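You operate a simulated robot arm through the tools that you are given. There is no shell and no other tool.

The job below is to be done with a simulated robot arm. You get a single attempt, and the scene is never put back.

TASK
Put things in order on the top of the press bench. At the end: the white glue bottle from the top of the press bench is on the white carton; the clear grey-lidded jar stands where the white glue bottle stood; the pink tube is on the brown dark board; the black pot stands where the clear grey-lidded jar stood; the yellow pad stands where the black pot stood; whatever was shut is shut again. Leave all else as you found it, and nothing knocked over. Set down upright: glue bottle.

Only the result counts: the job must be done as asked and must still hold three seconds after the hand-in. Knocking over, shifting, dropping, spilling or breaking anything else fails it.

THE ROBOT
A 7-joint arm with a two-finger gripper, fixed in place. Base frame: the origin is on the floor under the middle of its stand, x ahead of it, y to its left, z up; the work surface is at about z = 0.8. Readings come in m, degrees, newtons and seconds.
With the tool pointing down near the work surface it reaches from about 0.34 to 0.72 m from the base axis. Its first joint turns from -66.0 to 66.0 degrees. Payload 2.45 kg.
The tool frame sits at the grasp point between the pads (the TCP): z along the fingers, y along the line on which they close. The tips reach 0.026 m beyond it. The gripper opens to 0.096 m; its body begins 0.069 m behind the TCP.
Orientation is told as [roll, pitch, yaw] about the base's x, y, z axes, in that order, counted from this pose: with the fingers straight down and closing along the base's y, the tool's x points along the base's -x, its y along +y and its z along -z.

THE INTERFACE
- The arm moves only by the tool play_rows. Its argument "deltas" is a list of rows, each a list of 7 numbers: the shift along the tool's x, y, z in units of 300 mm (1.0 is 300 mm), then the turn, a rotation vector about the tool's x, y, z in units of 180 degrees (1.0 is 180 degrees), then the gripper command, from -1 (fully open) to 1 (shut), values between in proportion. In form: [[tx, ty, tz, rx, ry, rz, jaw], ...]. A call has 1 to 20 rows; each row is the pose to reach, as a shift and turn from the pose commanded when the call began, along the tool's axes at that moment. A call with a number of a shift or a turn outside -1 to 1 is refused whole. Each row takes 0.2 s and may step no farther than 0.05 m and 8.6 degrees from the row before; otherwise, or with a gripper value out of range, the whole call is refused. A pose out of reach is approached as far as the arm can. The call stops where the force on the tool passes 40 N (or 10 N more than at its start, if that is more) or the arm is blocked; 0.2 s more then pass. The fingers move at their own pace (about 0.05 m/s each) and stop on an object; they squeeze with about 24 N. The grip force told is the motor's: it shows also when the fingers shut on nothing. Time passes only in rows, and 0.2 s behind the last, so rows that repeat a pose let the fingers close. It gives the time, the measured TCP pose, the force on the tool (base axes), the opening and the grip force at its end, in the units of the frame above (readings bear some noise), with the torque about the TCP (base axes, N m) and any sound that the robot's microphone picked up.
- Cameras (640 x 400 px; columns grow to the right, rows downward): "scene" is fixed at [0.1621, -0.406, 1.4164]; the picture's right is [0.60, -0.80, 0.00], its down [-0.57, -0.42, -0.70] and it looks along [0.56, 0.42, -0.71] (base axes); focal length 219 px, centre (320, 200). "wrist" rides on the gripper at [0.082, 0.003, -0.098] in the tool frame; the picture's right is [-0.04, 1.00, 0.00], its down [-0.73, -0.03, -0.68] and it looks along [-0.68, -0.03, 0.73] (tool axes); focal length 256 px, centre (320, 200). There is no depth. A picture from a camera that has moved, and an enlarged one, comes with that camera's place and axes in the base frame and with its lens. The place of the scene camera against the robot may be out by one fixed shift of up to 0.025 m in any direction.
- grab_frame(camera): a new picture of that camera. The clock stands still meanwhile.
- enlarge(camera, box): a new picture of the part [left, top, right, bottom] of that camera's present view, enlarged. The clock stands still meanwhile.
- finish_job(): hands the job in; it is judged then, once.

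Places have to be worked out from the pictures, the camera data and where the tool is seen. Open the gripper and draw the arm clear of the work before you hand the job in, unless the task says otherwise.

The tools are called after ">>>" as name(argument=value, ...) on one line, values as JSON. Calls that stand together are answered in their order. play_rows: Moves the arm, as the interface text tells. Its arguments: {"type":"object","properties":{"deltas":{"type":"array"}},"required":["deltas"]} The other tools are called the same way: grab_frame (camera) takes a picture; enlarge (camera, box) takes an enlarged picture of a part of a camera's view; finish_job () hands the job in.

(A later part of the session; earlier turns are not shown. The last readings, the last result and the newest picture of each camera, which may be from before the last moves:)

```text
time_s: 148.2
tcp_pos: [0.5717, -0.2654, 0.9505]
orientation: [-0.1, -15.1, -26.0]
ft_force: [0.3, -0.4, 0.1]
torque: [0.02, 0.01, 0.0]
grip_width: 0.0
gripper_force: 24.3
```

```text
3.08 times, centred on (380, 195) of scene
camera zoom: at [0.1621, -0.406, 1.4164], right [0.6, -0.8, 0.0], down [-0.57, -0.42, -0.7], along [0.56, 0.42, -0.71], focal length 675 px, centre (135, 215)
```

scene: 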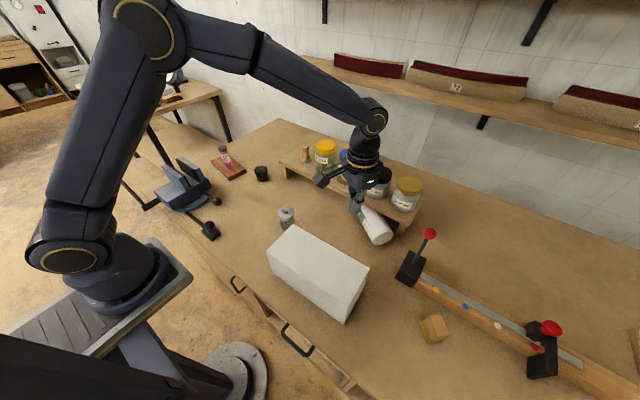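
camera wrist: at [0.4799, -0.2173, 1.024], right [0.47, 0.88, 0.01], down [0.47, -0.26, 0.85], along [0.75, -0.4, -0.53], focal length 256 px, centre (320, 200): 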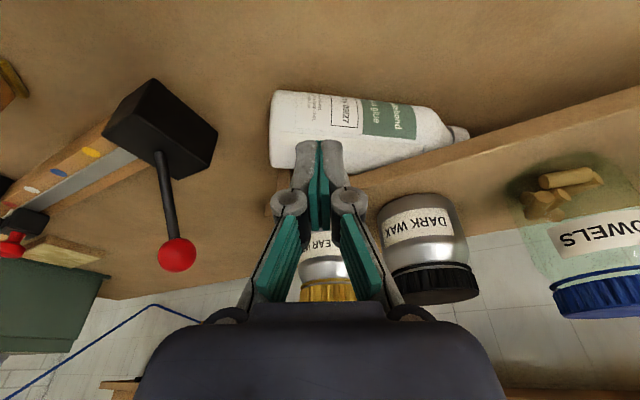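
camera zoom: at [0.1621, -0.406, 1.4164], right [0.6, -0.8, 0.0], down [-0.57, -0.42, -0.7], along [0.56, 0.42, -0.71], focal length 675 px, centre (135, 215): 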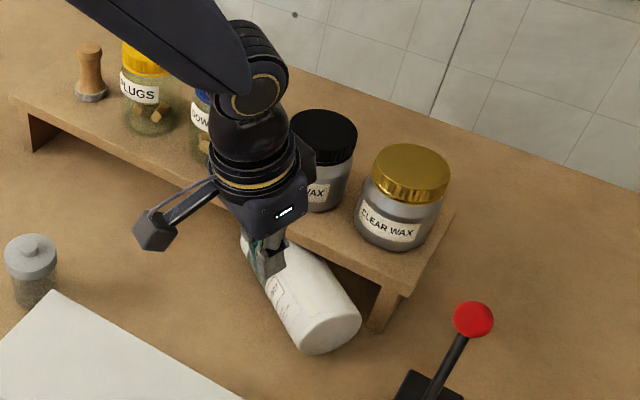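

The hook option is better: with more tilt (30°) the closed fingertips can reach behind the base end (gap to the riser ≈ 2 cm) and pull it inward while the hand stays clear of the wax jars. I go to a pre-position above the base end.

>>> play_rows(deltas=[[-0.053, -0.036, 0, 0, -0.021, 0, 1], [-0.105, -0.073, 0.003, 0, -0.042, 0, 1], [-0.158, -0.109, 0.007, 0, -0.063, 0, 1], [-0.21, -0.145, 0.011, 0, -0.0833, 0, 1], [-0.21, -0.145, 0.011, 0, -0.0833, 0, 1]])

>>> grab_frame(camera="wrist")

>>> grab_frame(camera="scene")

>>> enlarge(camera="scene", box=[310, 140, 450, 260])

```text
time_s: 149.4
tcp_pos: [0.6081, -0.3279, 0.961]
orientation: [0.0, -30.0, -26.0]
ft_force: [0.1, -0.2, -0.1]
torque: [0.01, -0.04, 0.0]
grip_width: 0.0002
gripper_force: 24.3
```

```text
taken
camera wrist: at [0.5027, -0.2733, 1.0055], right [0.47, 0.88, 0.02], down [0.25, -0.16, 0.95], along [0.85, -0.44, -0.3], focal length 256 px, centre (320, 200)
```

wrist: 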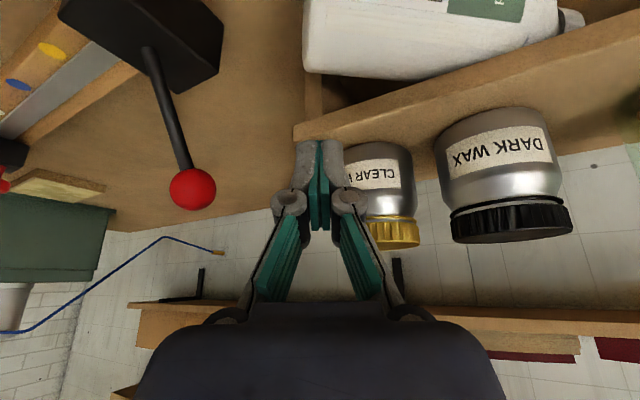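

```text
taken
```

scene: 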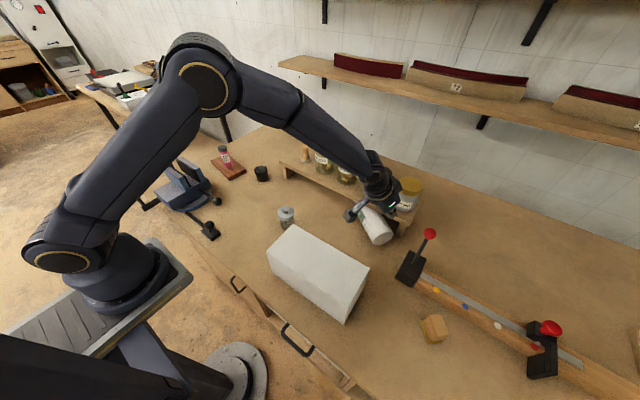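

```text
3.33 times, centred on (380, 200) of scene
camera zoom: at [0.1621, -0.406, 1.4164], right [0.6, -0.8, 0.0], down [-0.57, -0.42, -0.7], along [0.56, 0.42, -0.71], focal length 731 px, centre (120, 200)
```

zoom: 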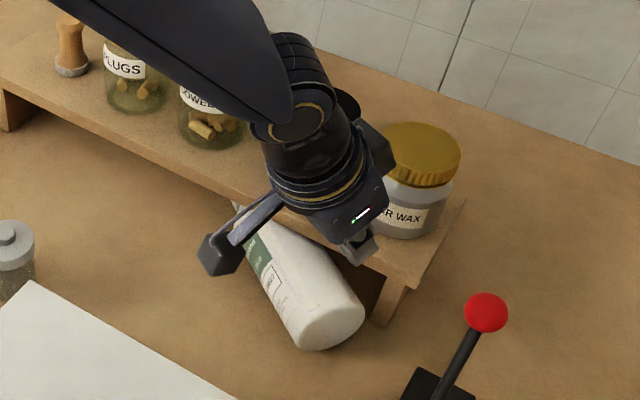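

With 30° tilt the hand's outer housing would come too close to the wax jar, so I change tactic: push the bottle's base face toward +y with the closed fingertips, which swings the base inward away from the riser. I move to a point just behind the base face, with 20° tilt.

>>> play_rows(deltas=[[0.006, -0.04, 0.01, 0, 0.0185, 0, 1], [0.013, -0.08, 0.02, 0, 0.037, 0, 1], [0.019, -0.12, 0.031, 0, 0.0556, 0, 1], [0.019, -0.12, 0.031, 0, 0.0556, 0, 1]])

>>> grab_frame(camera="wrist")

>>> enlarge(camera="scene", box=[310, 140, 450, 270])

```text
time_s: 150.4
tcp_pos: [0.5931, -0.36, 0.9515]
orientation: [0.0, -19.9, -26.0]
ft_force: [0.5, -0.1, 0.8]
torque: [-0.02, -0.03, 0.01]
grip_width: 0.0
gripper_force: 24.1
```

```text
taken
camera wrist: at [0.4963, -0.3082, 1.0162], right [0.47, 0.88, 0.01], down [0.4, -0.23, 0.89], along [0.79, -0.41, -0.46], focal length 256 px, centre (320, 200)
```

wrist: 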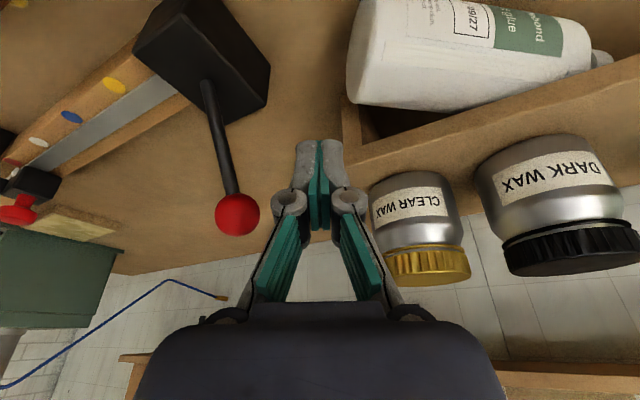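

```text
3.08 times, centred on (380, 205) of scene
camera zoom: at [0.1621, -0.406, 1.4164], right [0.6, -0.8, 0.0], down [-0.57, -0.42, -0.7], along [0.56, 0.42, -0.71], focal length 675 px, centre (135, 185)
```

zoom: 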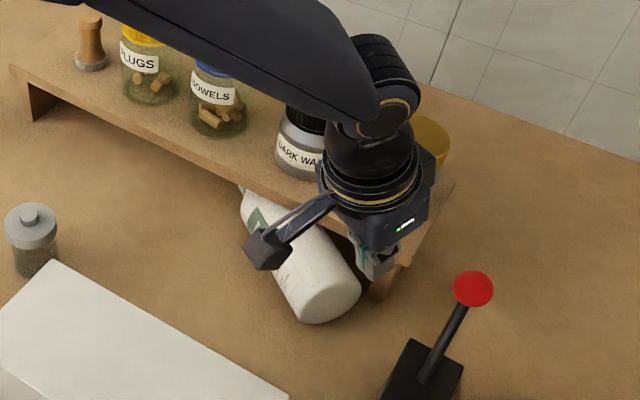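

Positioned about 1.5 cm behind the base face. Descending vertically to fingertip height ≈ 0.82.

>>> play_rows(deltas=[[0.022, 0, 0.06, 0, 0, 0, 1], [0.044, 0, 0.12, 0, 0, 0, 1], [0.066, 0, 0.18, 0, 0, 0, 1], [0.087, 0, 0.24, 0, 0, 0, 1], [0.109, 0, 0.3, 0, 0, 0, 1], [0.1214, 0, 0.3337, 0, 0, 0, 1], [0.1214, 0, 0.3337, 0, 0, 0, 1]])

>>> grab_frame(camera="wrist")

>>> enlarge(camera="scene", box=[310, 140, 450, 270])

```text
time_s: 152.0
tcp_pos: [0.594, -0.3599, 0.8423]
orientation: [0.0, -20.0, -26.0]
ft_force: [-0.6, -0.7, 0.7]
torque: [0.0, -0.01, -0.02]
grip_width: 0.0001
gripper_force: 24.4
```

```text
taken
camera wrist: at [0.496, -0.3096, 0.9077], right [0.47, 0.88, 0.01], down [0.4, -0.23, 0.89], along [0.79, -0.41, -0.46], focal length 256 px, centre (320, 200)
```

wrist: 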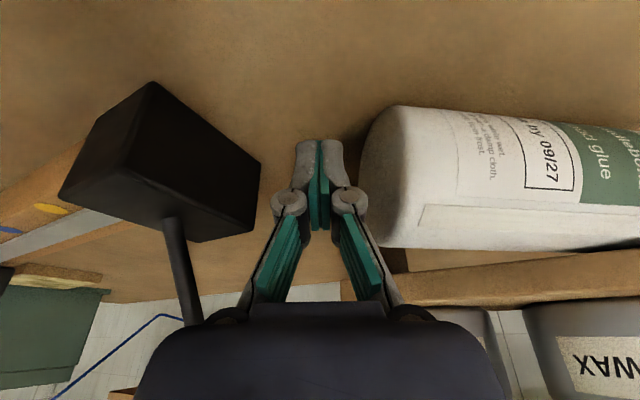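

```text
3.08 times, centred on (380, 205) of scene
camera zoom: at [0.1621, -0.406, 1.4164], right [0.6, -0.8, 0.0], down [-0.57, -0.42, -0.7], along [0.56, 0.42, -0.71], focal length 675 px, centre (135, 185)
```

zoom: 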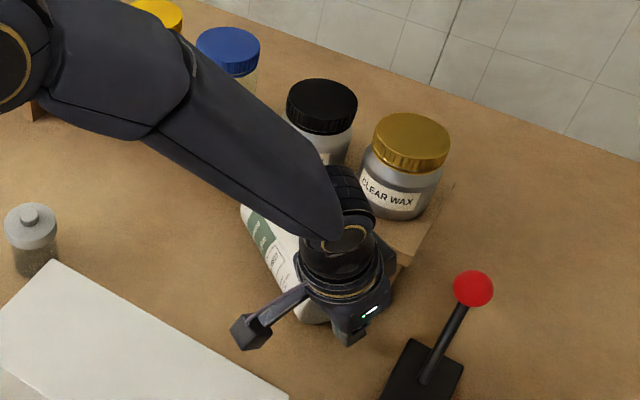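

Fingertips sit just off the base face, clear of the clamp block. I push slowly 4.5 cm toward +y.

>>> play_rows(deltas=[[0.0103, 0.0225, -0.0038, 0, 0, 0, 1], [0.0206, 0.0449, -0.0075, 0, 0, 0, 1], [0.0309, 0.0674, -0.0113, 0, 0, 0, 1], [0.0412, 0.0899, -0.015, 0, 0, 0, 1], [0.0515, 0.1124, -0.0188, 0, 0, 0, 1], [0.0617, 0.1348, -0.0225, 0, 0, 0, 1]])

>>> grab_frame(camera="wrist")

>>> enlarge(camera="scene", box=[310, 140, 450, 270])

```text
time_s: 153.4
tcp_pos: [0.5926, -0.3153, 0.8455]
orientation: [-0.2, -19.9, -26.0]
ft_force: [-0.9, -1.3, -0.8]
torque: [-0.02, 0.01, 0.01]
grip_width: 0.0002
gripper_force: 24.7
```

```text
taken
camera wrist: at [0.4955, -0.2637, 0.9097], right [0.47, 0.88, 0.01], down [0.4, -0.23, 0.89], along [0.79, -0.41, -0.46], focal length 256 px, centre (320, 200)
```

wrist: 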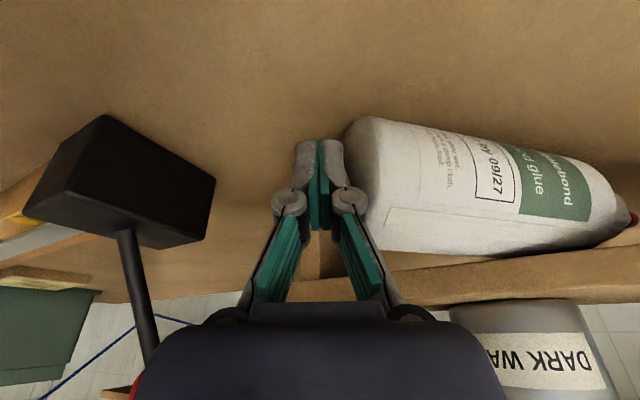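

```text
3.08 times, centred on (380, 205) of scene
camera zoom: at [0.1621, -0.4061, 1.4164], right [0.6, -0.8, 0.0], down [-0.57, -0.42, -0.7], along [0.56, 0.42, -0.71], focal length 675 px, centre (135, 185)
```

zoom: 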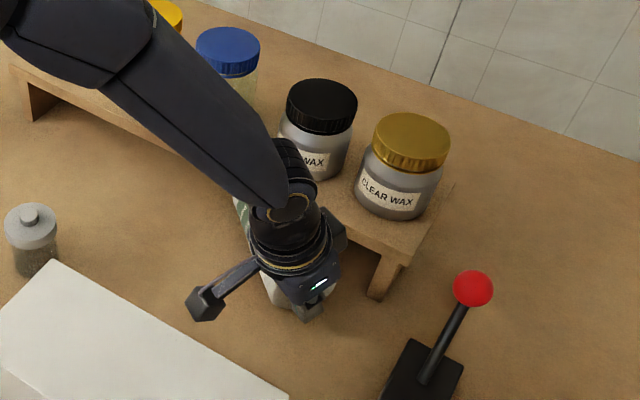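

The bottle swings nicely (axis now at about 45°, base at (0.60, -0.30)) and nothing else moved. The base end is now free on both sides. I back off, rise and straighten the hand, to regrip with the fingers across the bottle.

>>> play_rows(deltas=[[-0.016, -0.036, 0.006, 0, 0, 0, 1], [-0.05, -0.036, -0.08, 0, 0, 0, 1], [-0.09, -0.036, -0.19, 0, 0, 0, 1], [-0.13, -0.036, -0.3, 0, 0, 0, 0.5], [-0.165, -0.036, -0.401, 0, 0, 0, 0], [-0.1, 0.01, -0.51, 0, 0, 0, -0.5], [-0.035, 0.056, -0.62, 0, 0, 0, -1], [0.033, 0.104, -0.737, 0, 0, 0, -1], [0.033, 0.104, -0.737, 0, 0.037, 0, -1], [0.033, 0.104, -0.737, 0, 0.074, 0, -1], [0.033, 0.104, -0.737, 0, 0.1111, 0, -1]])

>>> grab_frame(camera="wrist")

>>> grab_frame(camera="scene")

```text
time_s: 155.8
tcp_pos: [0.5292, -0.248, 1.0506]
orientation: [-0.1, 0.3, -26.2]
ft_force: [-0.2, 0.0, -0.2]
torque: [-0.01, 0.01, -0.01]
grip_width: 0.0957
gripper_force: 0.0
```

```text
taken
camera wrist: at [0.4582, -0.2103, 1.1494], right [0.48, 0.88, 0.0], down [0.65, -0.35, 0.68], along [0.6, -0.32, -0.74], focal length 256 px, centre (320, 200)
```

wrist: 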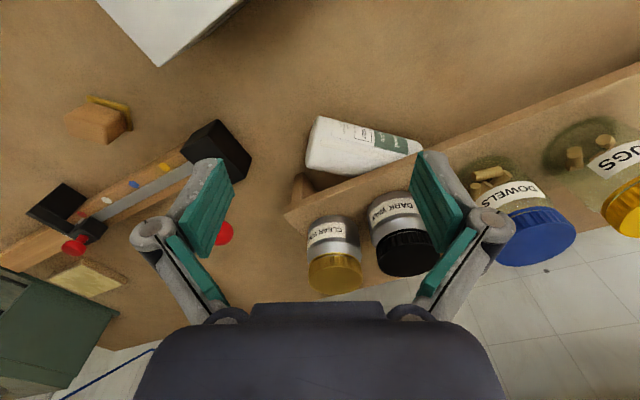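

```text
taken
```

scene: 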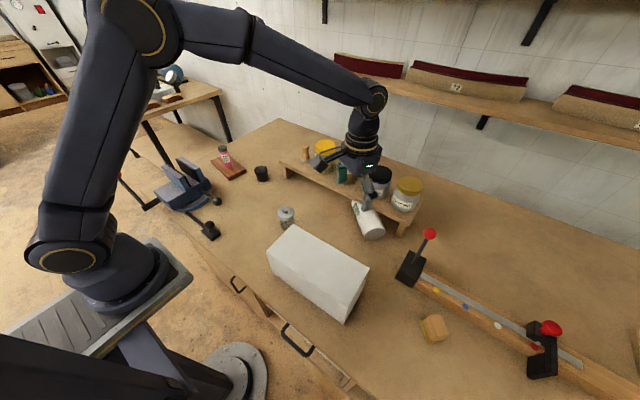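

>>> enlarge(camera="wrist", box=[280, 90, 440, 220])

>>> enlarge(camera="scene", box=[320, 170, 440, 270])

```text
3.08 times, centred on (360, 155) of wrist
camera zoom: at [0.4582, -0.2103, 1.1494], right [0.48, 0.88, 0.0], down [0.65, -0.35, 0.68], along [0.6, -0.32, -0.74], focal length 788 px, centre (197, 338)
```

zoom: 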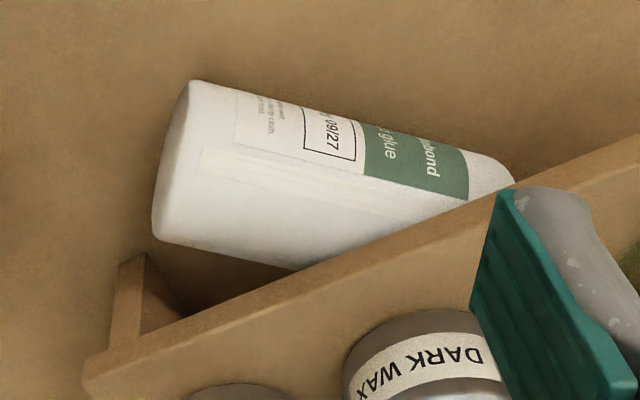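

```text
4.00 times, centred on (380, 220) of scene
camera zoom: at [0.1621, -0.406, 1.4164], right [0.6, -0.8, 0.0], down [-0.57, -0.42, -0.7], along [0.56, 0.42, -0.71], focal length 877 px, centre (80, 120)
```

zoom: 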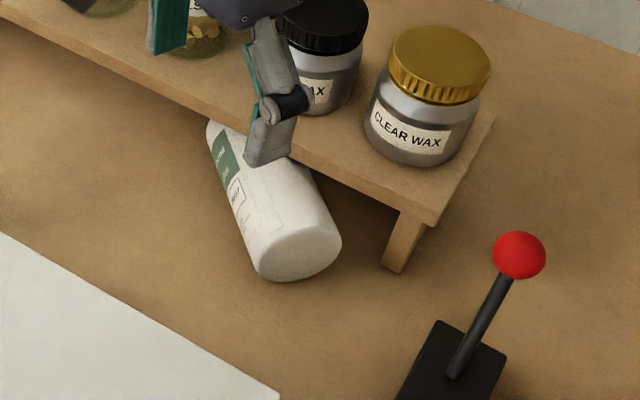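

I'll push the base a bit more so the bottle ends up pointing nearly straight under the riser (tip outward), which gives a natural grip. Closing the fingers, tilting 15° and going behind the base again.

>>> play_rows(deltas=[[-0.083, -0.046, 0.05, 0, -0.021, 0, 0], [-0.166, -0.093, 0.12, 0, -0.042, 0, 1], [-0.249, -0.14, 0.22, 0, -0.063, 0, 1], [-0.332, -0.186, 0.333, 0, -0.0833, 0, 1], [-0.332, -0.186, 0.333, 0, -0.0833, 0, 1]])

>>> grab_frame(camera="wrist")

```text
time_s: 157.0
tcp_pos: [0.5968, -0.3467, 0.9493]
orientation: [0.0, -15.0, -25.9]
ft_force: [-0.5, 0.4, 0.5]
torque: [-0.03, -0.03, 0.03]
grip_width: 0.0002
gripper_force: 12.8
```

```text
taken
camera wrist: at [0.5046, -0.2987, 1.0224], right [0.47, 0.88, 0.01], down [0.47, -0.26, 0.85], along [0.75, -0.4, -0.53], focal length 256 px, centre (320, 200)
```

wrist: 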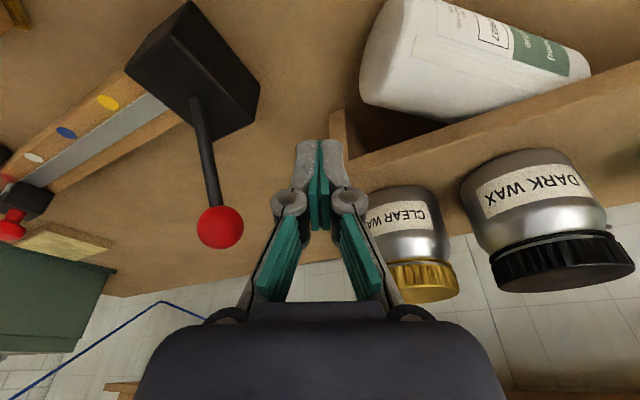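

>>> play_rows(deltas=[[0.02, 0, 0.07, 0, 0, 0, 1], [0.04, 0, 0.14, 0, 0, 0, 1], [0.06, 0, 0.21, 0, 0, 0, 1], [0.08, 0, 0.28, 0, 0, 0, 1], [0.096, 0, 0.338, 0, 0, 0, 1], [0.096, 0, 0.338, 0, 0, 0, 1]])

>>> grab_frame(camera="wrist")

```text
time_s: 158.4
tcp_pos: [0.5954, -0.3432, 0.8441]
orientation: [0.0, -15.0, -26.0]
ft_force: [-1.1, 0.1, -0.6]
torque: [-0.01, -0.03, 0.0]
grip_width: 0.0
gripper_force: 23.8
```

```text
taken
camera wrist: at [0.5035, -0.2947, 0.9189], right [0.47, 0.88, 0.01], down [0.47, -0.26, 0.85], along [0.75, -0.4, -0.53], focal length 256 px, centre (320, 200)
```

wrist: 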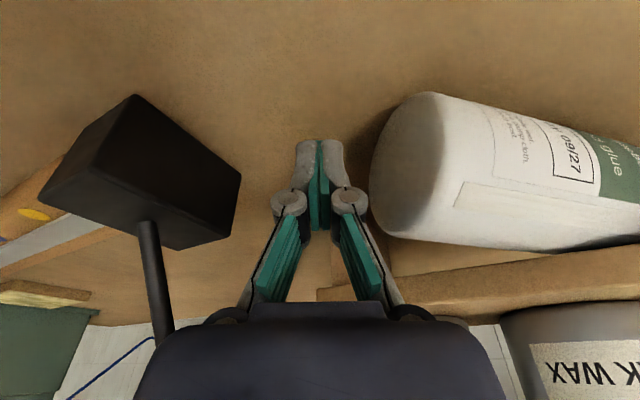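

Pushing toward +y slowly again, 8.5 cm.

>>> play_rows(deltas=[[0.012, 0.0255, -0.0032, 0, 0, 0, 1], [0.024, 0.0509, -0.0064, 0, 0, 0, 1], [0.036, 0.0764, -0.0096, 0, 0, 0, 1], [0.048, 0.1019, -0.0128, 0, 0, 0, 1], [0.06, 0.1274, -0.016, 0, 0, 0, 1], [0.072, 0.1528, -0.0192, 0, 0, 0, 1], [0.084, 0.1783, -0.0224, 0, 0, 0, 1], [0.096, 0.2038, -0.0256, 0, 0, 0, 1], [0.108, 0.2292, -0.0288, 0, 0, 0, 1], [0.12, 0.2547, -0.032, 0, 0, 0, 1]])

>>> grab_frame(camera="wrist")

>>> enlarge(camera="scene", box=[310, 140, 450, 270])

```text
time_s: 160.6
tcp_pos: [0.5947, -0.2556, 0.8454]
orientation: [0.0, -15.0, -26.0]
ft_force: [-0.5, -0.2, -0.4]
torque: [-0.02, 0.03, -0.02]
grip_width: 0.0
gripper_force: 24.1
```

```text
taken
camera wrist: at [0.5033, -0.2078, 0.9188], right [0.47, 0.88, 0.01], down [0.47, -0.26, 0.85], along [0.75, -0.4, -0.53], focal length 256 px, centre (320, 200)
```

wrist: 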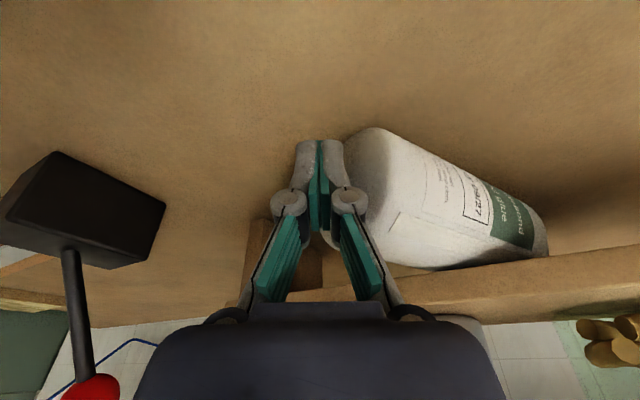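

```text
3.08 times, centred on (380, 205) of scene
camera zoom: at [0.1621, -0.406, 1.4164], right [0.6, -0.8, 0.0], down [-0.57, -0.42, -0.7], along [0.56, 0.42, -0.71], focal length 675 px, centre (135, 185)
```

zoom: 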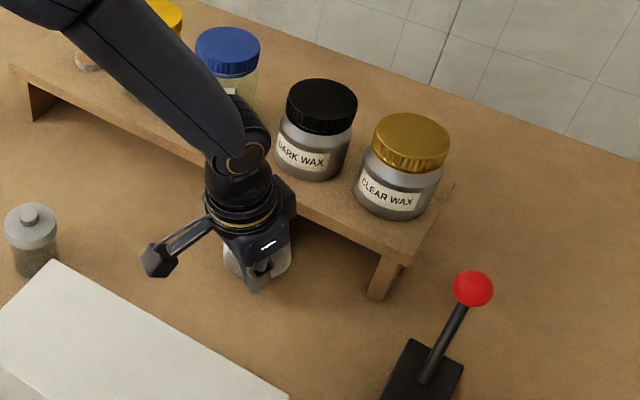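

The bottle slid along and turned a little more. I back off, rise and look again from above.

>>> play_rows(deltas=[[-0.017, -0.036, 0.004, 0, 0, 0, 1], [-0.04, -0.036, -0.08, 0, 0, 0, 1], [-0.07, -0.036, -0.19, 0, 0, 0, 1], [-0.1, -0.036, -0.3, 0, 0, 0, 0.5], [-0.06, 0.0, -0.41, 0, 0, 0, 0], [0.0, 0.03, -0.52, 0, 0.02, 0, -0.5], [0.07, 0.06, -0.64, 0, 0.042, 0, -1], [0.14, 0.09, -0.75, 0, 0.063, 0, -1], [0.14, 0.09, -0.75, 0, 0.0833, 0, -1], [0.14, 0.09, -0.75, 0, 0.0833, 0, -1]])

>>> grab_frame(camera="wrist")

>>> enlarge(camera="wrist", box=[260, 70, 440, 220])

>>> enlarge(camera="scene", box=[300, 150, 440, 270])

```text
time_s: 162.8
tcp_pos: [0.5165, -0.1887, 1.0498]
orientation: [0.0, 0.2, -26.1]
ft_force: [0.4, -0.5, -0.1]
torque: [0.02, 0.01, 0.0]
grip_width: 0.096
gripper_force: 0.0
```

```text
taken
camera wrist: at [0.4451, -0.1504, 1.1489], right [0.47, 0.88, 0.0], down [0.65, -0.35, 0.68], along [0.6, -0.32, -0.74], focal length 256 px, centre (320, 200)
```

wrist: 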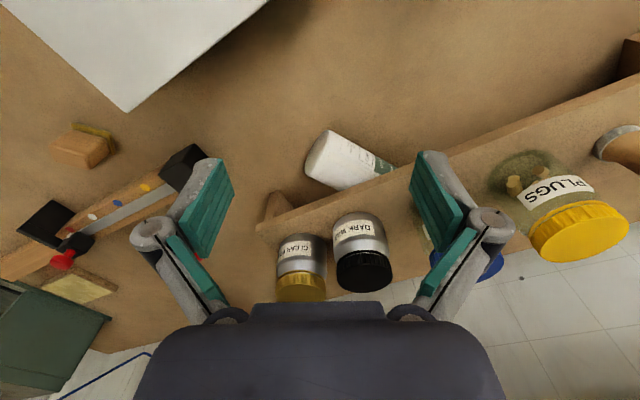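

```text
2.67 times, centred on (350, 145) of wrist
camera zoom: at [0.4451, -0.1504, 1.1489], right [0.47, 0.88, 0.0], down [0.65, -0.35, 0.68], along [0.6, -0.32, -0.74], focal length 683 px, centre (240, 347)
```

zoom: 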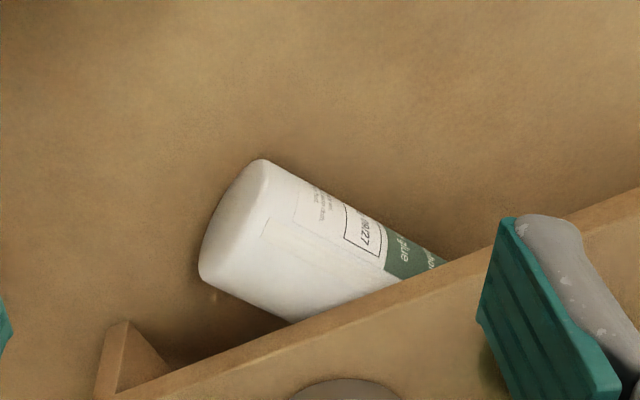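

```text
3.33 times, centred on (370, 210) of scene
camera zoom: at [0.1621, -0.406, 1.4164], right [0.6, -0.8, 0.0], down [-0.57, -0.42, -0.7], along [0.56, 0.42, -0.71], focal length 731 px, centre (153, 167)
```

zoom: 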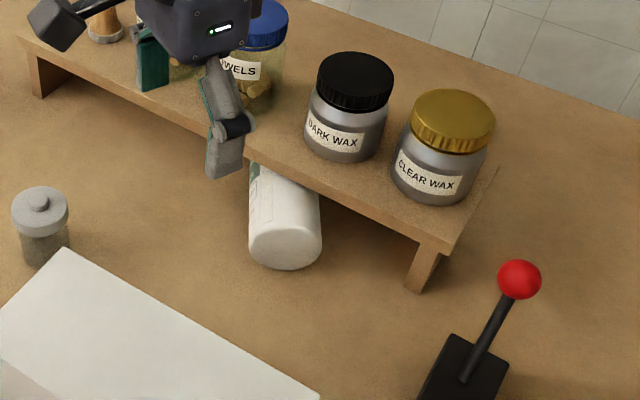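

The bottle's base is now at about (0.613, -0.249), axis at about 32°, neck under the shelf (the shelf clears it). I'll grip near the base with the hand yawed +32° and tilted, and drag it out along its axis. First I rotate the hand.

>>> play_rows(deltas=[[0, 0, 0, 0, 0, -0.0403, -1], [0, 0, 0, 0, 0, -0.0806, -1], [0, 0, 0, 0, 0, -0.1209, -1], [0, 0, 0, 0, 0, -0.1612, -1], [0, 0, 0, 0, 0, -0.2015, -1], [0, 0, 0, 0, 0, -0.2418, -1], [0, 0, 0, 0, 0, -0.2821, -1], [0, 0, 0, 0, 0, -0.3224, -1], [0, 0, 0, 0, 0, -0.3224, -1]])

>>> grab_frame(camera="wrist")

>>> grab_frame(camera="scene")

```text
time_s: 164.8
tcp_pos: [0.5187, -0.1902, 1.0518]
orientation: [0.0, 0.0, 32.1]
ft_force: [0.3, -0.8, 0.7]
torque: [0.03, -0.02, 0.0]
grip_width: 0.0958
gripper_force: 0.1
```

```text
taken
camera wrist: at [0.4475, -0.2307, 1.1496], right [-0.5, 0.87, 0.0], down [0.64, 0.37, 0.68], along [0.59, 0.34, -0.73], focal length 256 px, centre (320, 200)
```

wrist: 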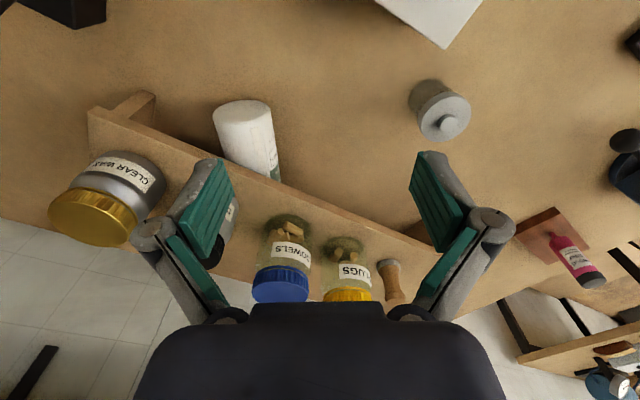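

```text
taken
```

scene: 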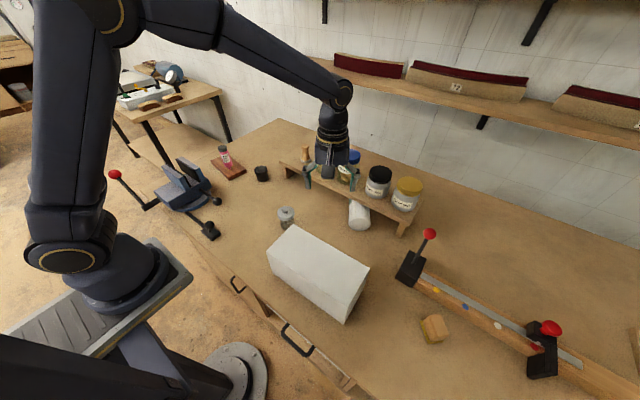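

>>> enlarge(camera="wrist", box=[190, 80, 310, 200])

```text
3.33 times, centred on (250, 140) of wrist
camera zoom: at [0.4475, -0.2307, 1.1496], right [-0.5, 0.87, 0.0], down [0.64, 0.37, 0.68], along [0.59, 0.34, -0.73], focal length 853 px, centre (553, 400)
```

zoom: 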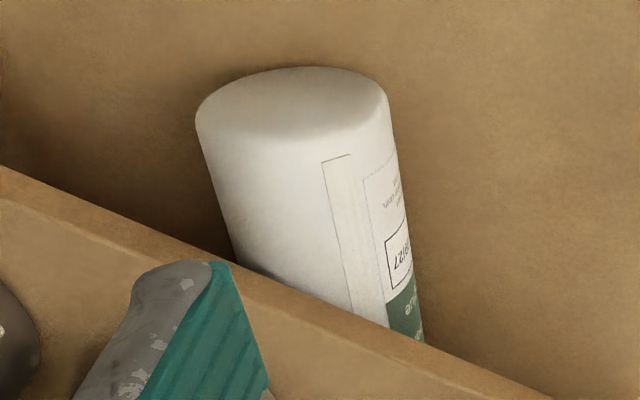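

Pose refined: base centre (0.618, -0.248), axis direction 30.5°, shelf front at x ≈ 0.663 and shelf top z ≈ 0.88. I'll grip the base end with 30° tilt (hand leaning away from the shelf and jars) and drag the bottle out in short strokes. Moving above it now.

>>> play_rows(deltas=[[-0.05, -0.085, 0.09, 0, -0.0417, 0, -0.9], [-0.1, -0.17, 0.18, 0, -0.0833, 0, -0.75], [-0.153, -0.255, 0.28, 0, -0.125, 0, -0.75], [-0.205, -0.34, 0.373, 0, -0.1667, 0, -0.75], [-0.205, -0.34, 0.373, 0, -0.1667, 0, -0.75]])

>>> grab_frame(camera="wrist")

>>> enlarge(camera="scene", box=[290, 130, 430, 260])

```text
time_s: 166.0
tcp_pos: [0.6252, -0.2424, 0.9364]
orientation: [0.0, -30.1, 32.0]
ft_force: [0.0, -0.2, -0.2]
torque: [0.03, -0.02, -0.02]
grip_width: 0.084
gripper_force: 0.1
```

```text
taken
camera wrist: at [0.5218, -0.3042, 0.9811], right [-0.5, 0.87, 0.02], down [0.27, 0.13, 0.96], along [0.82, 0.48, -0.3], focal length 256 px, centre (320, 200)
```

wrist: 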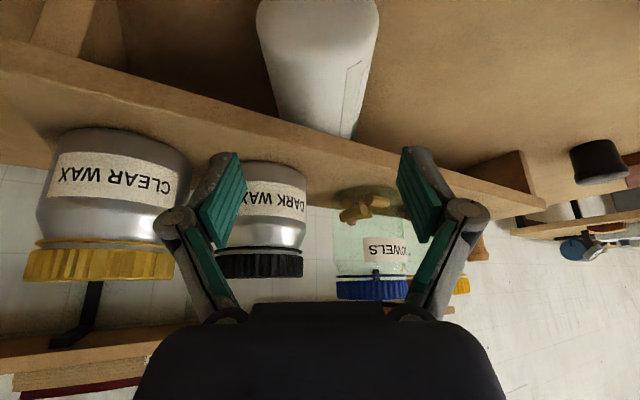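

```text
3.08 times, centred on (360, 195) of scene
camera zoom: at [0.1621, -0.4061, 1.4164], right [0.6, -0.8, 0.0], down [-0.57, -0.42, -0.7], along [0.56, 0.42, -0.71], focal length 675 px, centre (197, 215)
```

zoom: 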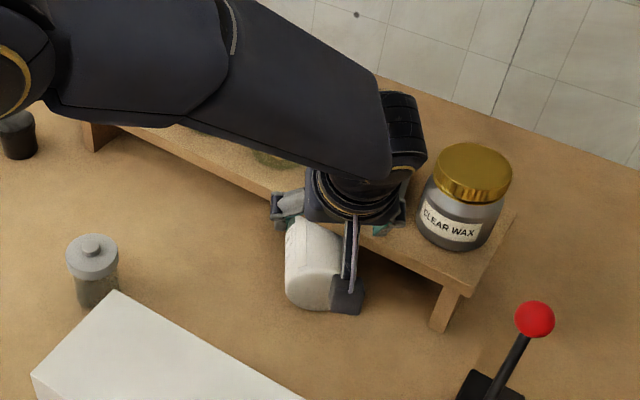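

Aligned with the bottle's axis. To keep the outer finger off the shelf I back up along the tool axis first, then slide in along the tool direction.

>>> play_rows(deltas=[[0.052, -0.001, -0.035, 0, 0, 0, -0.75], [0.104, -0.002, -0.07, 0, 0, 0, -0.75], [0.155, -0.003, -0.103, 0, 0, 0, -0.75], [0.156, -0.003, -0.03, 0, 0, 0, -0.75], [0.158, -0.003, 0.05, 0, 0, 0, -0.75], [0.16, -0.003, 0.13, 0, 0, 0, -0.75], [0.161, -0.004, 0.2, 0, 0, 0, -0.75], [0.163, -0.004, 0.25, 0, 0, 0, -0.75], [0.164, -0.004, 0.277, 0, 0, 0, -0.75], [0.164, -0.004, 0.277, 0, 0, 0, -0.75]])

>>> grab_frame(camera="wrist")

>>> enlarge(camera="scene", box=[290, 130, 430, 260])

```text
time_s: 168.2
tcp_pos: [0.6249, -0.2448, 0.8435]
orientation: [-0.1, -30.0, 32.0]
ft_force: [0.1, 0.2, 0.3]
torque: [0.04, -0.01, 0.05]
grip_width: 0.0839
gripper_force: 0.1
```

```text
taken
camera wrist: at [0.5215, -0.3056, 0.8875], right [-0.5, 0.87, 0.02], down [0.27, 0.13, 0.95], along [0.82, 0.48, -0.3], focal length 256 px, centre (320, 200)
```

wrist: 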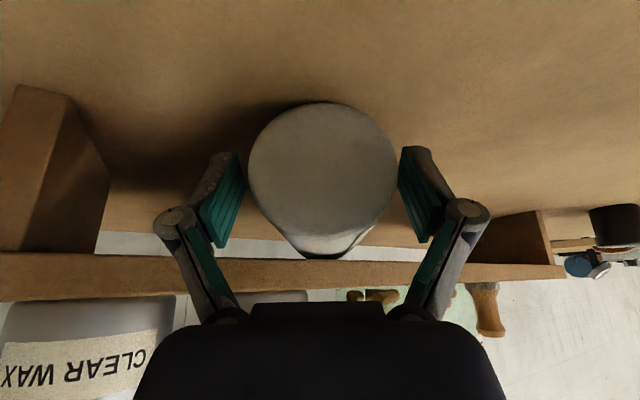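

```text
3.08 times, centred on (360, 195) of scene
camera zoom: at [0.1621, -0.406, 1.4164], right [0.6, -0.8, 0.0], down [-0.57, -0.42, -0.7], along [0.56, 0.42, -0.71], focal length 675 px, centre (197, 215)
```

zoom: 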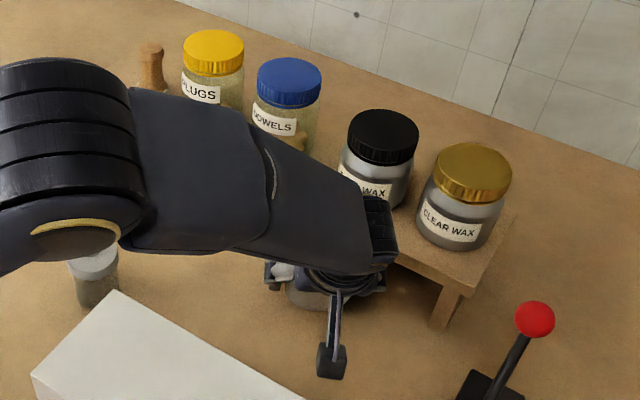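

The fingers straddle the base end. Let me check the full scene for the arm's posture before closing.

>>> grab_frame(camera="scene")

```text
taken
```

scene: 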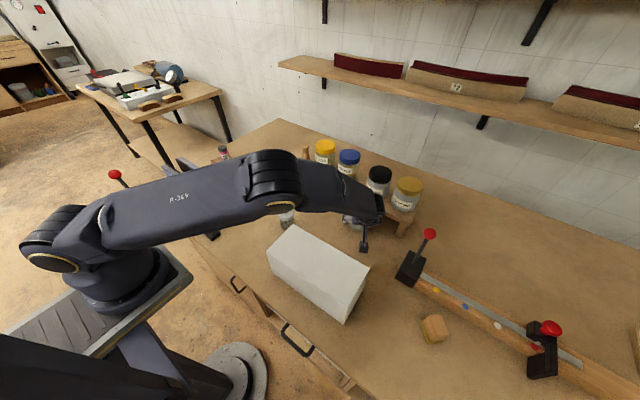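

Posture is fine (elbow above everything). Closing on the bottle's base end.

>>> play_rows(deltas=[[0, 0, 0, 0, 0, 0, -0.5], [0, 0, 0, 0, 0, 0, -0.2], [0, 0, 0, 0, 0, 0, 0.2], [0, 0, 0, 0, 0, 0, 1], [0, 0, 0, 0, 0, 0, 1]])

>>> grab_frame(camera="wrist")

```text
time_s: 169.4
tcp_pos: [0.625, -0.2444, 0.8429]
orientation: [0.0, -30.0, 32.0]
ft_force: [-1.7, 2.8, 2.0]
torque: [0.1, 0.13, 0.01]
grip_width: 0.0711
gripper_force: 24.3
```

```text
taken
camera wrist: at [0.5212, -0.3055, 0.8876], right [-0.5, 0.87, 0.02], down [0.27, 0.13, 0.95], along [0.82, 0.48, -0.3], focal length 256 px, centre (320, 200)
```

wrist: 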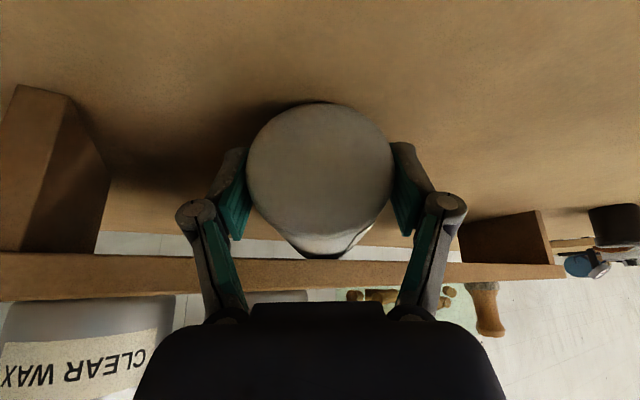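

Gripped (0.071 m). Dragging 4.5 cm along its axis, away from the riser, staying on the bench.

>>> play_rows(deltas=[[0.02, 0, -0.0115, 0, 0, 0, 1], [0.046, 0, -0.0265, 0, 0, 0, 1], [0.074, 0, -0.0427, 0, 0, 0, 1], [0.102, 0, -0.0588, 0, 0, 0, 1], [0.13, 0, -0.075, 0, 0, 0, 1], [0.13, 0, -0.075, 0, 0, 0, 1]])

>>> grab_frame(camera="wrist")

>>> grab_frame(camera="scene")

```text
time_s: 170.8
tcp_pos: [0.5883, -0.2696, 0.8424]
orientation: [0.0, -30.0, 32.1]
ft_force: [8.9, 2.1, 16.6]
torque: [0.28, -0.34, -0.21]
grip_width: 0.0712
gripper_force: 23.9
```

```text
taken
camera wrist: at [0.4841, -0.3308, 0.8872], right [-0.5, 0.87, 0.02], down [0.26, 0.13, 0.96], along [0.83, 0.48, -0.29], focal length 256 px, centre (320, 200)
```

wrist: 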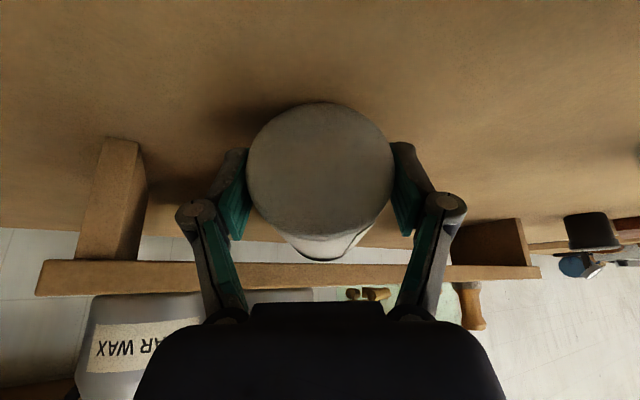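

```text
taken
```

scene: 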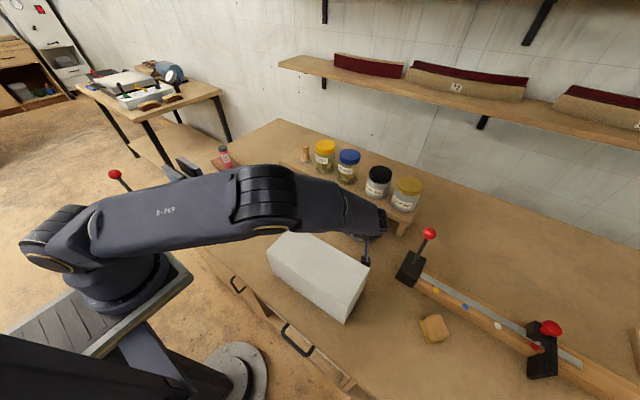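

The bottle follows. I open, slide forward along it 4.5 cm, and regrip for a second stroke.

>>> play_rows(deltas=[[-0.0025, 0, -0.0045, 0, 0, 0, 0], [-0.0025, 0, -0.0045, 0, 0, 0, -0.75], [-0.0025, 0, -0.0045, 0, 0, 0, -0.75], [-0.035, 0, 0.014, 0, 0, 0, -0.75], [-0.067, 0, 0.033, 0, 0, 0, -0.75], [-0.1, 0, 0.0515, 0, 0, 0, -0.75], [-0.1325, 0, 0.0705, 0, 0, 0, -0.75], [-0.1325, 0, 0.0705, 0, 0, 0, -0.75]])

>>> grab_frame(camera="wrist")

```text
time_s: 172.6
tcp_pos: [0.6225, -0.2464, 0.8429]
orientation: [0.0, -30.0, 32.0]
ft_force: [1.2, -0.5, 0.2]
torque: [-0.02, -0.01, 0.04]
grip_width: 0.0841
gripper_force: 0.0
```

```text
taken
camera wrist: at [0.5195, -0.3067, 0.8886], right [-0.5, 0.87, 0.02], down [0.27, 0.13, 0.95], along [0.82, 0.48, -0.3], focal length 256 px, centre (320, 200)
```

wrist: 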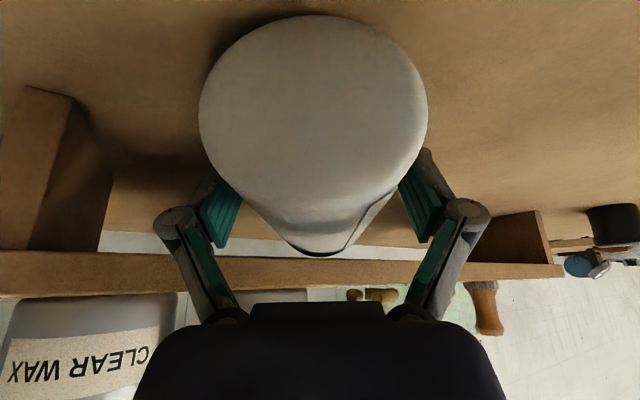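

Now closing and pulling the second stroke.

>>> play_rows(deltas=[[0, 0, 0, 0, 0, 0, -0.3], [0, 0, 0, 0, 0, 0, 0.2], [0, 0, 0, 0, 0, 0, 1], [0, 0, 0, 0, 0, 0, 1], [0, 0, 0, 0, 0, 0, 1], [0.02, 0, -0.0115, 0, 0, 0, 1], [0.046, 0, -0.0265, 0, 0, 0, 1], [0.074, 0, -0.0427, 0, 0, 0, 1], [0.102, 0, -0.0588, 0, 0, 0, 1], [0.127, 0, -0.0735, 0, 0, 0, 1], [0.127, 0, -0.0735, 0, 0, 0, 1]])

>>> grab_frame(camera="wrist")

>>> grab_frame(camera="scene")

```text
time_s: 175.0
tcp_pos: [0.5849, -0.2687, 0.8444]
orientation: [0.1, -29.9, 32.0]
ft_force: [2.5, 0.6, 0.1]
torque: [0.24, -0.4, -0.01]
grip_width: 0.0711
gripper_force: 24.0
```

```text
taken
camera wrist: at [0.4825, -0.3304, 0.8891], right [-0.5, 0.87, 0.02], down [0.27, 0.13, 0.95], along [0.82, 0.48, -0.3], focal length 256 px, centre (320, 200)
```

wrist: 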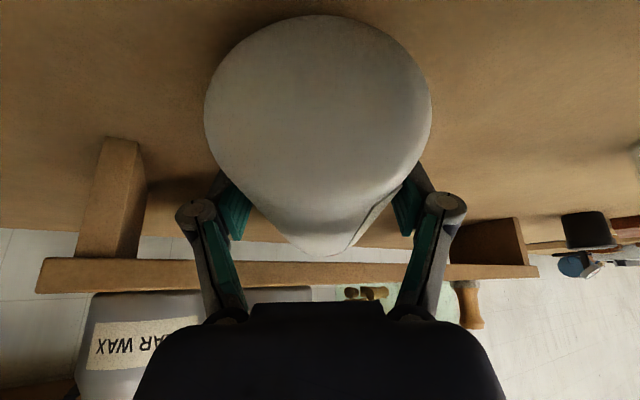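

```text
taken
```

scene: 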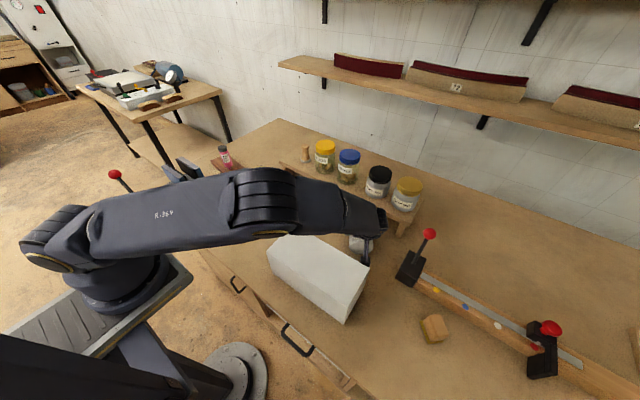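

The bottle came along again. One more stroke with less tilt: open, shift forward 2.7 cm, un-tilt to 20°, and close.

>>> play_rows(deltas=[[0, 0, 0, 0, 0, 0, 0], [0, 0, 0, 0, 0, 0, -0.75], [0, 0, 0, 0, 0, 0, -0.75], [-0.026, 0, 0.015, 0, 0.0185, 0, -0.75], [-0.052, 0, 0.03, 0, 0.037, 0, -0.75], [-0.078, 0, 0.045, 0, 0.0556, 0, -0.75], [-0.078, 0, 0.045, 0, 0.0556, 0, -0.75]])

>>> grab_frame(camera="wrist")

```text
time_s: 176.6
tcp_pos: [0.61, -0.2554, 0.8435]
orientation: [0.0, -19.9, 32.0]
ft_force: [0.6, -0.7, -0.4]
torque: [0.0, 0.03, -0.01]
grip_width: 0.0839
gripper_force: 0.1
```

```text
taken
camera wrist: at [0.5147, -0.3116, 0.9084], right [-0.5, 0.87, 0.01], down [0.4, 0.22, 0.89], along [0.77, 0.45, -0.46], focal length 256 px, centre (320, 200)
```

wrist: 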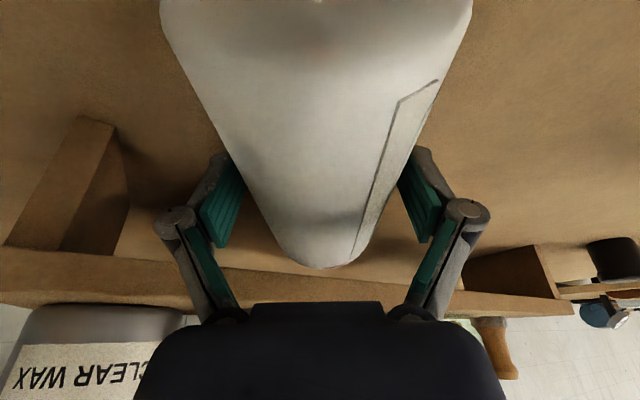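

>>> play_rows(deltas=[[0, 0, 0, 0, 0, 0, -0.3], [0, 0, 0, 0, 0, 0, 0.2], [0, 0, 0, 0, 0, 0, 1], [0, 0, 0, 0, 0, 0, 1], [0, 0, 0, 0, 0, 0, 1], [0.02, 0, -0.0074, 0, 0, 0, 1], [0.046, 0, -0.017, 0, 0, 0, 1], [0.074, 0, -0.0272, 0, 0, 0, 1], [0.1, 0, -0.0368, 0, 0, 0, 1], [0.125, 0, -0.046, 0, 0, 0, 1], [0.125, 0, -0.046, 0, 0, 0, 1]])

>>> grab_frame(camera="wrist")

>>> grab_frame(camera="scene")

```text
time_s: 179.0
tcp_pos: [0.5762, -0.2762, 0.8437]
orientation: [0.0, -20.0, 32.1]
ft_force: [4.8, 0.1, 7.8]
torque: [0.1, -0.17, -0.18]
grip_width: 0.0713
gripper_force: 24.0
```

```text
taken
camera wrist: at [0.4801, -0.3312, 0.9082], right [-0.5, 0.87, 0.01], down [0.4, 0.22, 0.89], along [0.77, 0.45, -0.46], focal length 256 px, centre (320, 200)
```

wrist: 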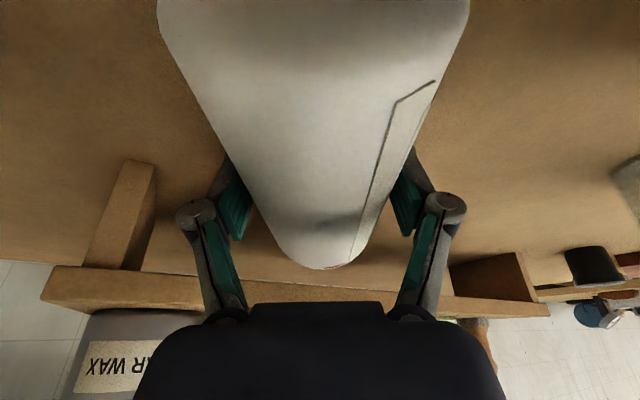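

```text
taken
```

scene: 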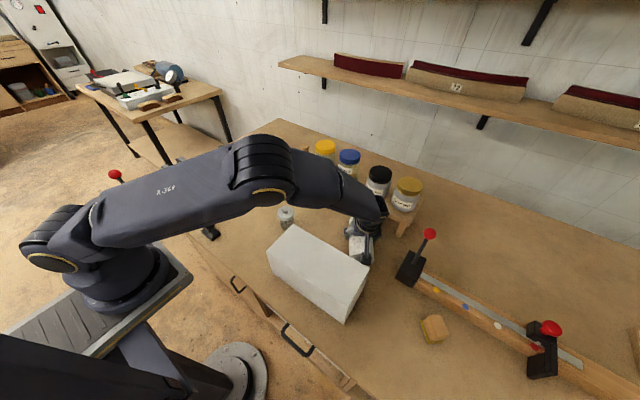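

Now I regrip for lifting: open, straighten the hand to vertical and shift forward to about 11 cm from the base (near the bottle's balance point).

>>> play_rows(deltas=[[0, 0, 0, 0, 0, 0, 0], [0, 0, 0, 0, 0, 0, -0.75], [0, 0, 0, 0, 0, 0, -0.75], [-0.023, 0, 0.008, 0, 0.0278, 0, -0.75], [-0.046, 0, 0.016, 0, 0.0556, 0, -0.75], [-0.069, 0, 0.025, 0, 0.0833, 0, -0.75], [-0.091, 0, 0.033, 0, 0.1111, 0, -0.75], [-0.091, 0, 0.033, 0, 0.1111, 0, -0.75]])

>>> grab_frame(camera="wrist")

>>> enlarge(camera="scene", box=[290, 130, 430, 270])

```text
time_s: 180.8
tcp_pos: [0.5992, -0.2602, 0.8452]
orientation: [0.0, 0.1, 32.0]
ft_force: [0.2, -0.3, 1.0]
torque: [0.0, -0.04, 0.01]
grip_width: 0.084
gripper_force: 0.0
```

```text
taken
camera wrist: at [0.5289, -0.3011, 0.9434], right [-0.5, 0.87, 0.0], down [0.64, 0.36, 0.68], along [0.59, 0.34, -0.74], focal length 256 px, centre (320, 200)
```

wrist: 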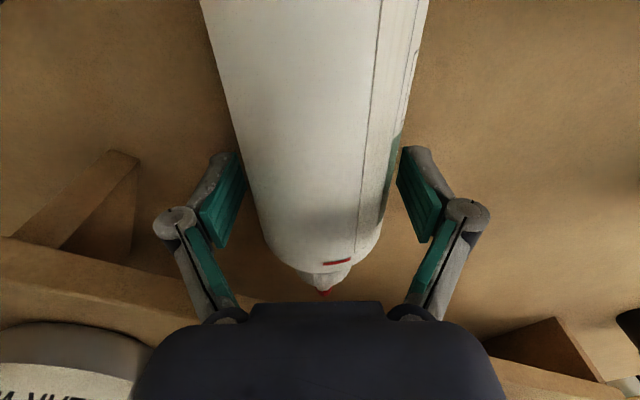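

```text
2.86 times, centred on (360, 200) of scene
camera zoom: at [0.1621, -0.406, 1.4164], right [0.6, -0.8, 0.0], down [-0.57, -0.42, -0.7], along [0.56, 0.42, -0.71], focal length 626 px, centre (206, 200)
```

zoom: 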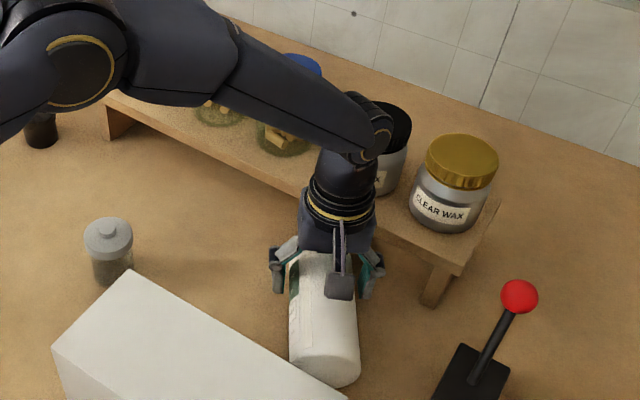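

The hand is vertical, straddling the body about 10.4 cm from the base, clear of the shelf. Closing and lifting straight up.

>>> play_rows(deltas=[[0, 0, 0, 0, 0, 0, -0.3], [0, 0, 0, 0, 0, 0, 0.2], [0, 0, 0, 0, 0, 0, 1], [0, 0, 0, 0, 0, 0, 1], [0, 0, 0, 0, 0, 0, 1], [0, 0, -0.02, 0, 0, 0, 1], [0, 0, -0.06, 0, 0, 0, 1], [0, 0, -0.1, 0, 0, 0, 1], [0, 0, -0.1, 0, 0, 0, 1]])

>>> grab_frame(camera="wrist")

>>> enlarge(camera="scene", box=[290, 130, 430, 270])

```text
time_s: 182.8
tcp_pos: [0.5991, -0.2609, 0.8735]
orientation: [0.2, 0.2, 32.0]
ft_force: [-3.9, 2.2, -18.5]
torque: [-0.47, 0.82, 0.26]
grip_width: 0.0711
gripper_force: 24.5
```

```text
taken
camera wrist: at [0.5286, -0.3014, 0.9725], right [-0.5, 0.87, 0.0], down [0.64, 0.36, 0.68], along [0.59, 0.34, -0.74], focal length 256 px, centre (320, 200)
```

wrist: 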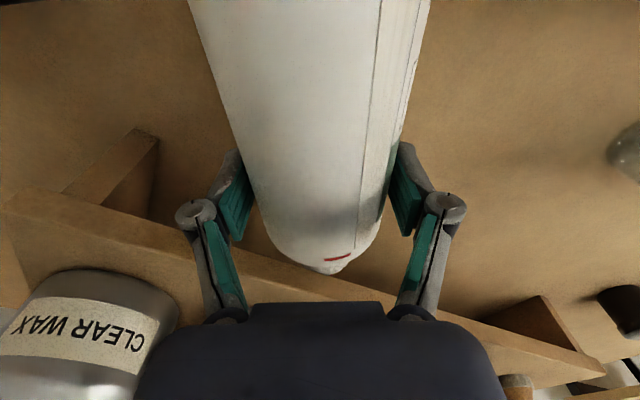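

```text
2.86 times, centred on (360, 200) of scene
camera zoom: at [0.1624, -0.4061, 1.4163], right [0.6, -0.8, 0.0], down [-0.57, -0.42, -0.7], along [0.56, 0.42, -0.71], focal length 626 px, centre (206, 200)
```

zoom: 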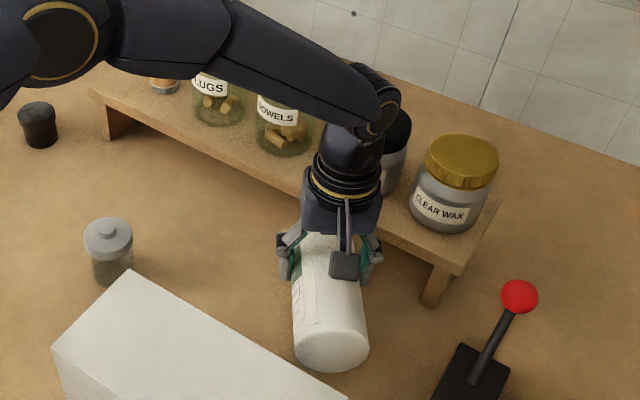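

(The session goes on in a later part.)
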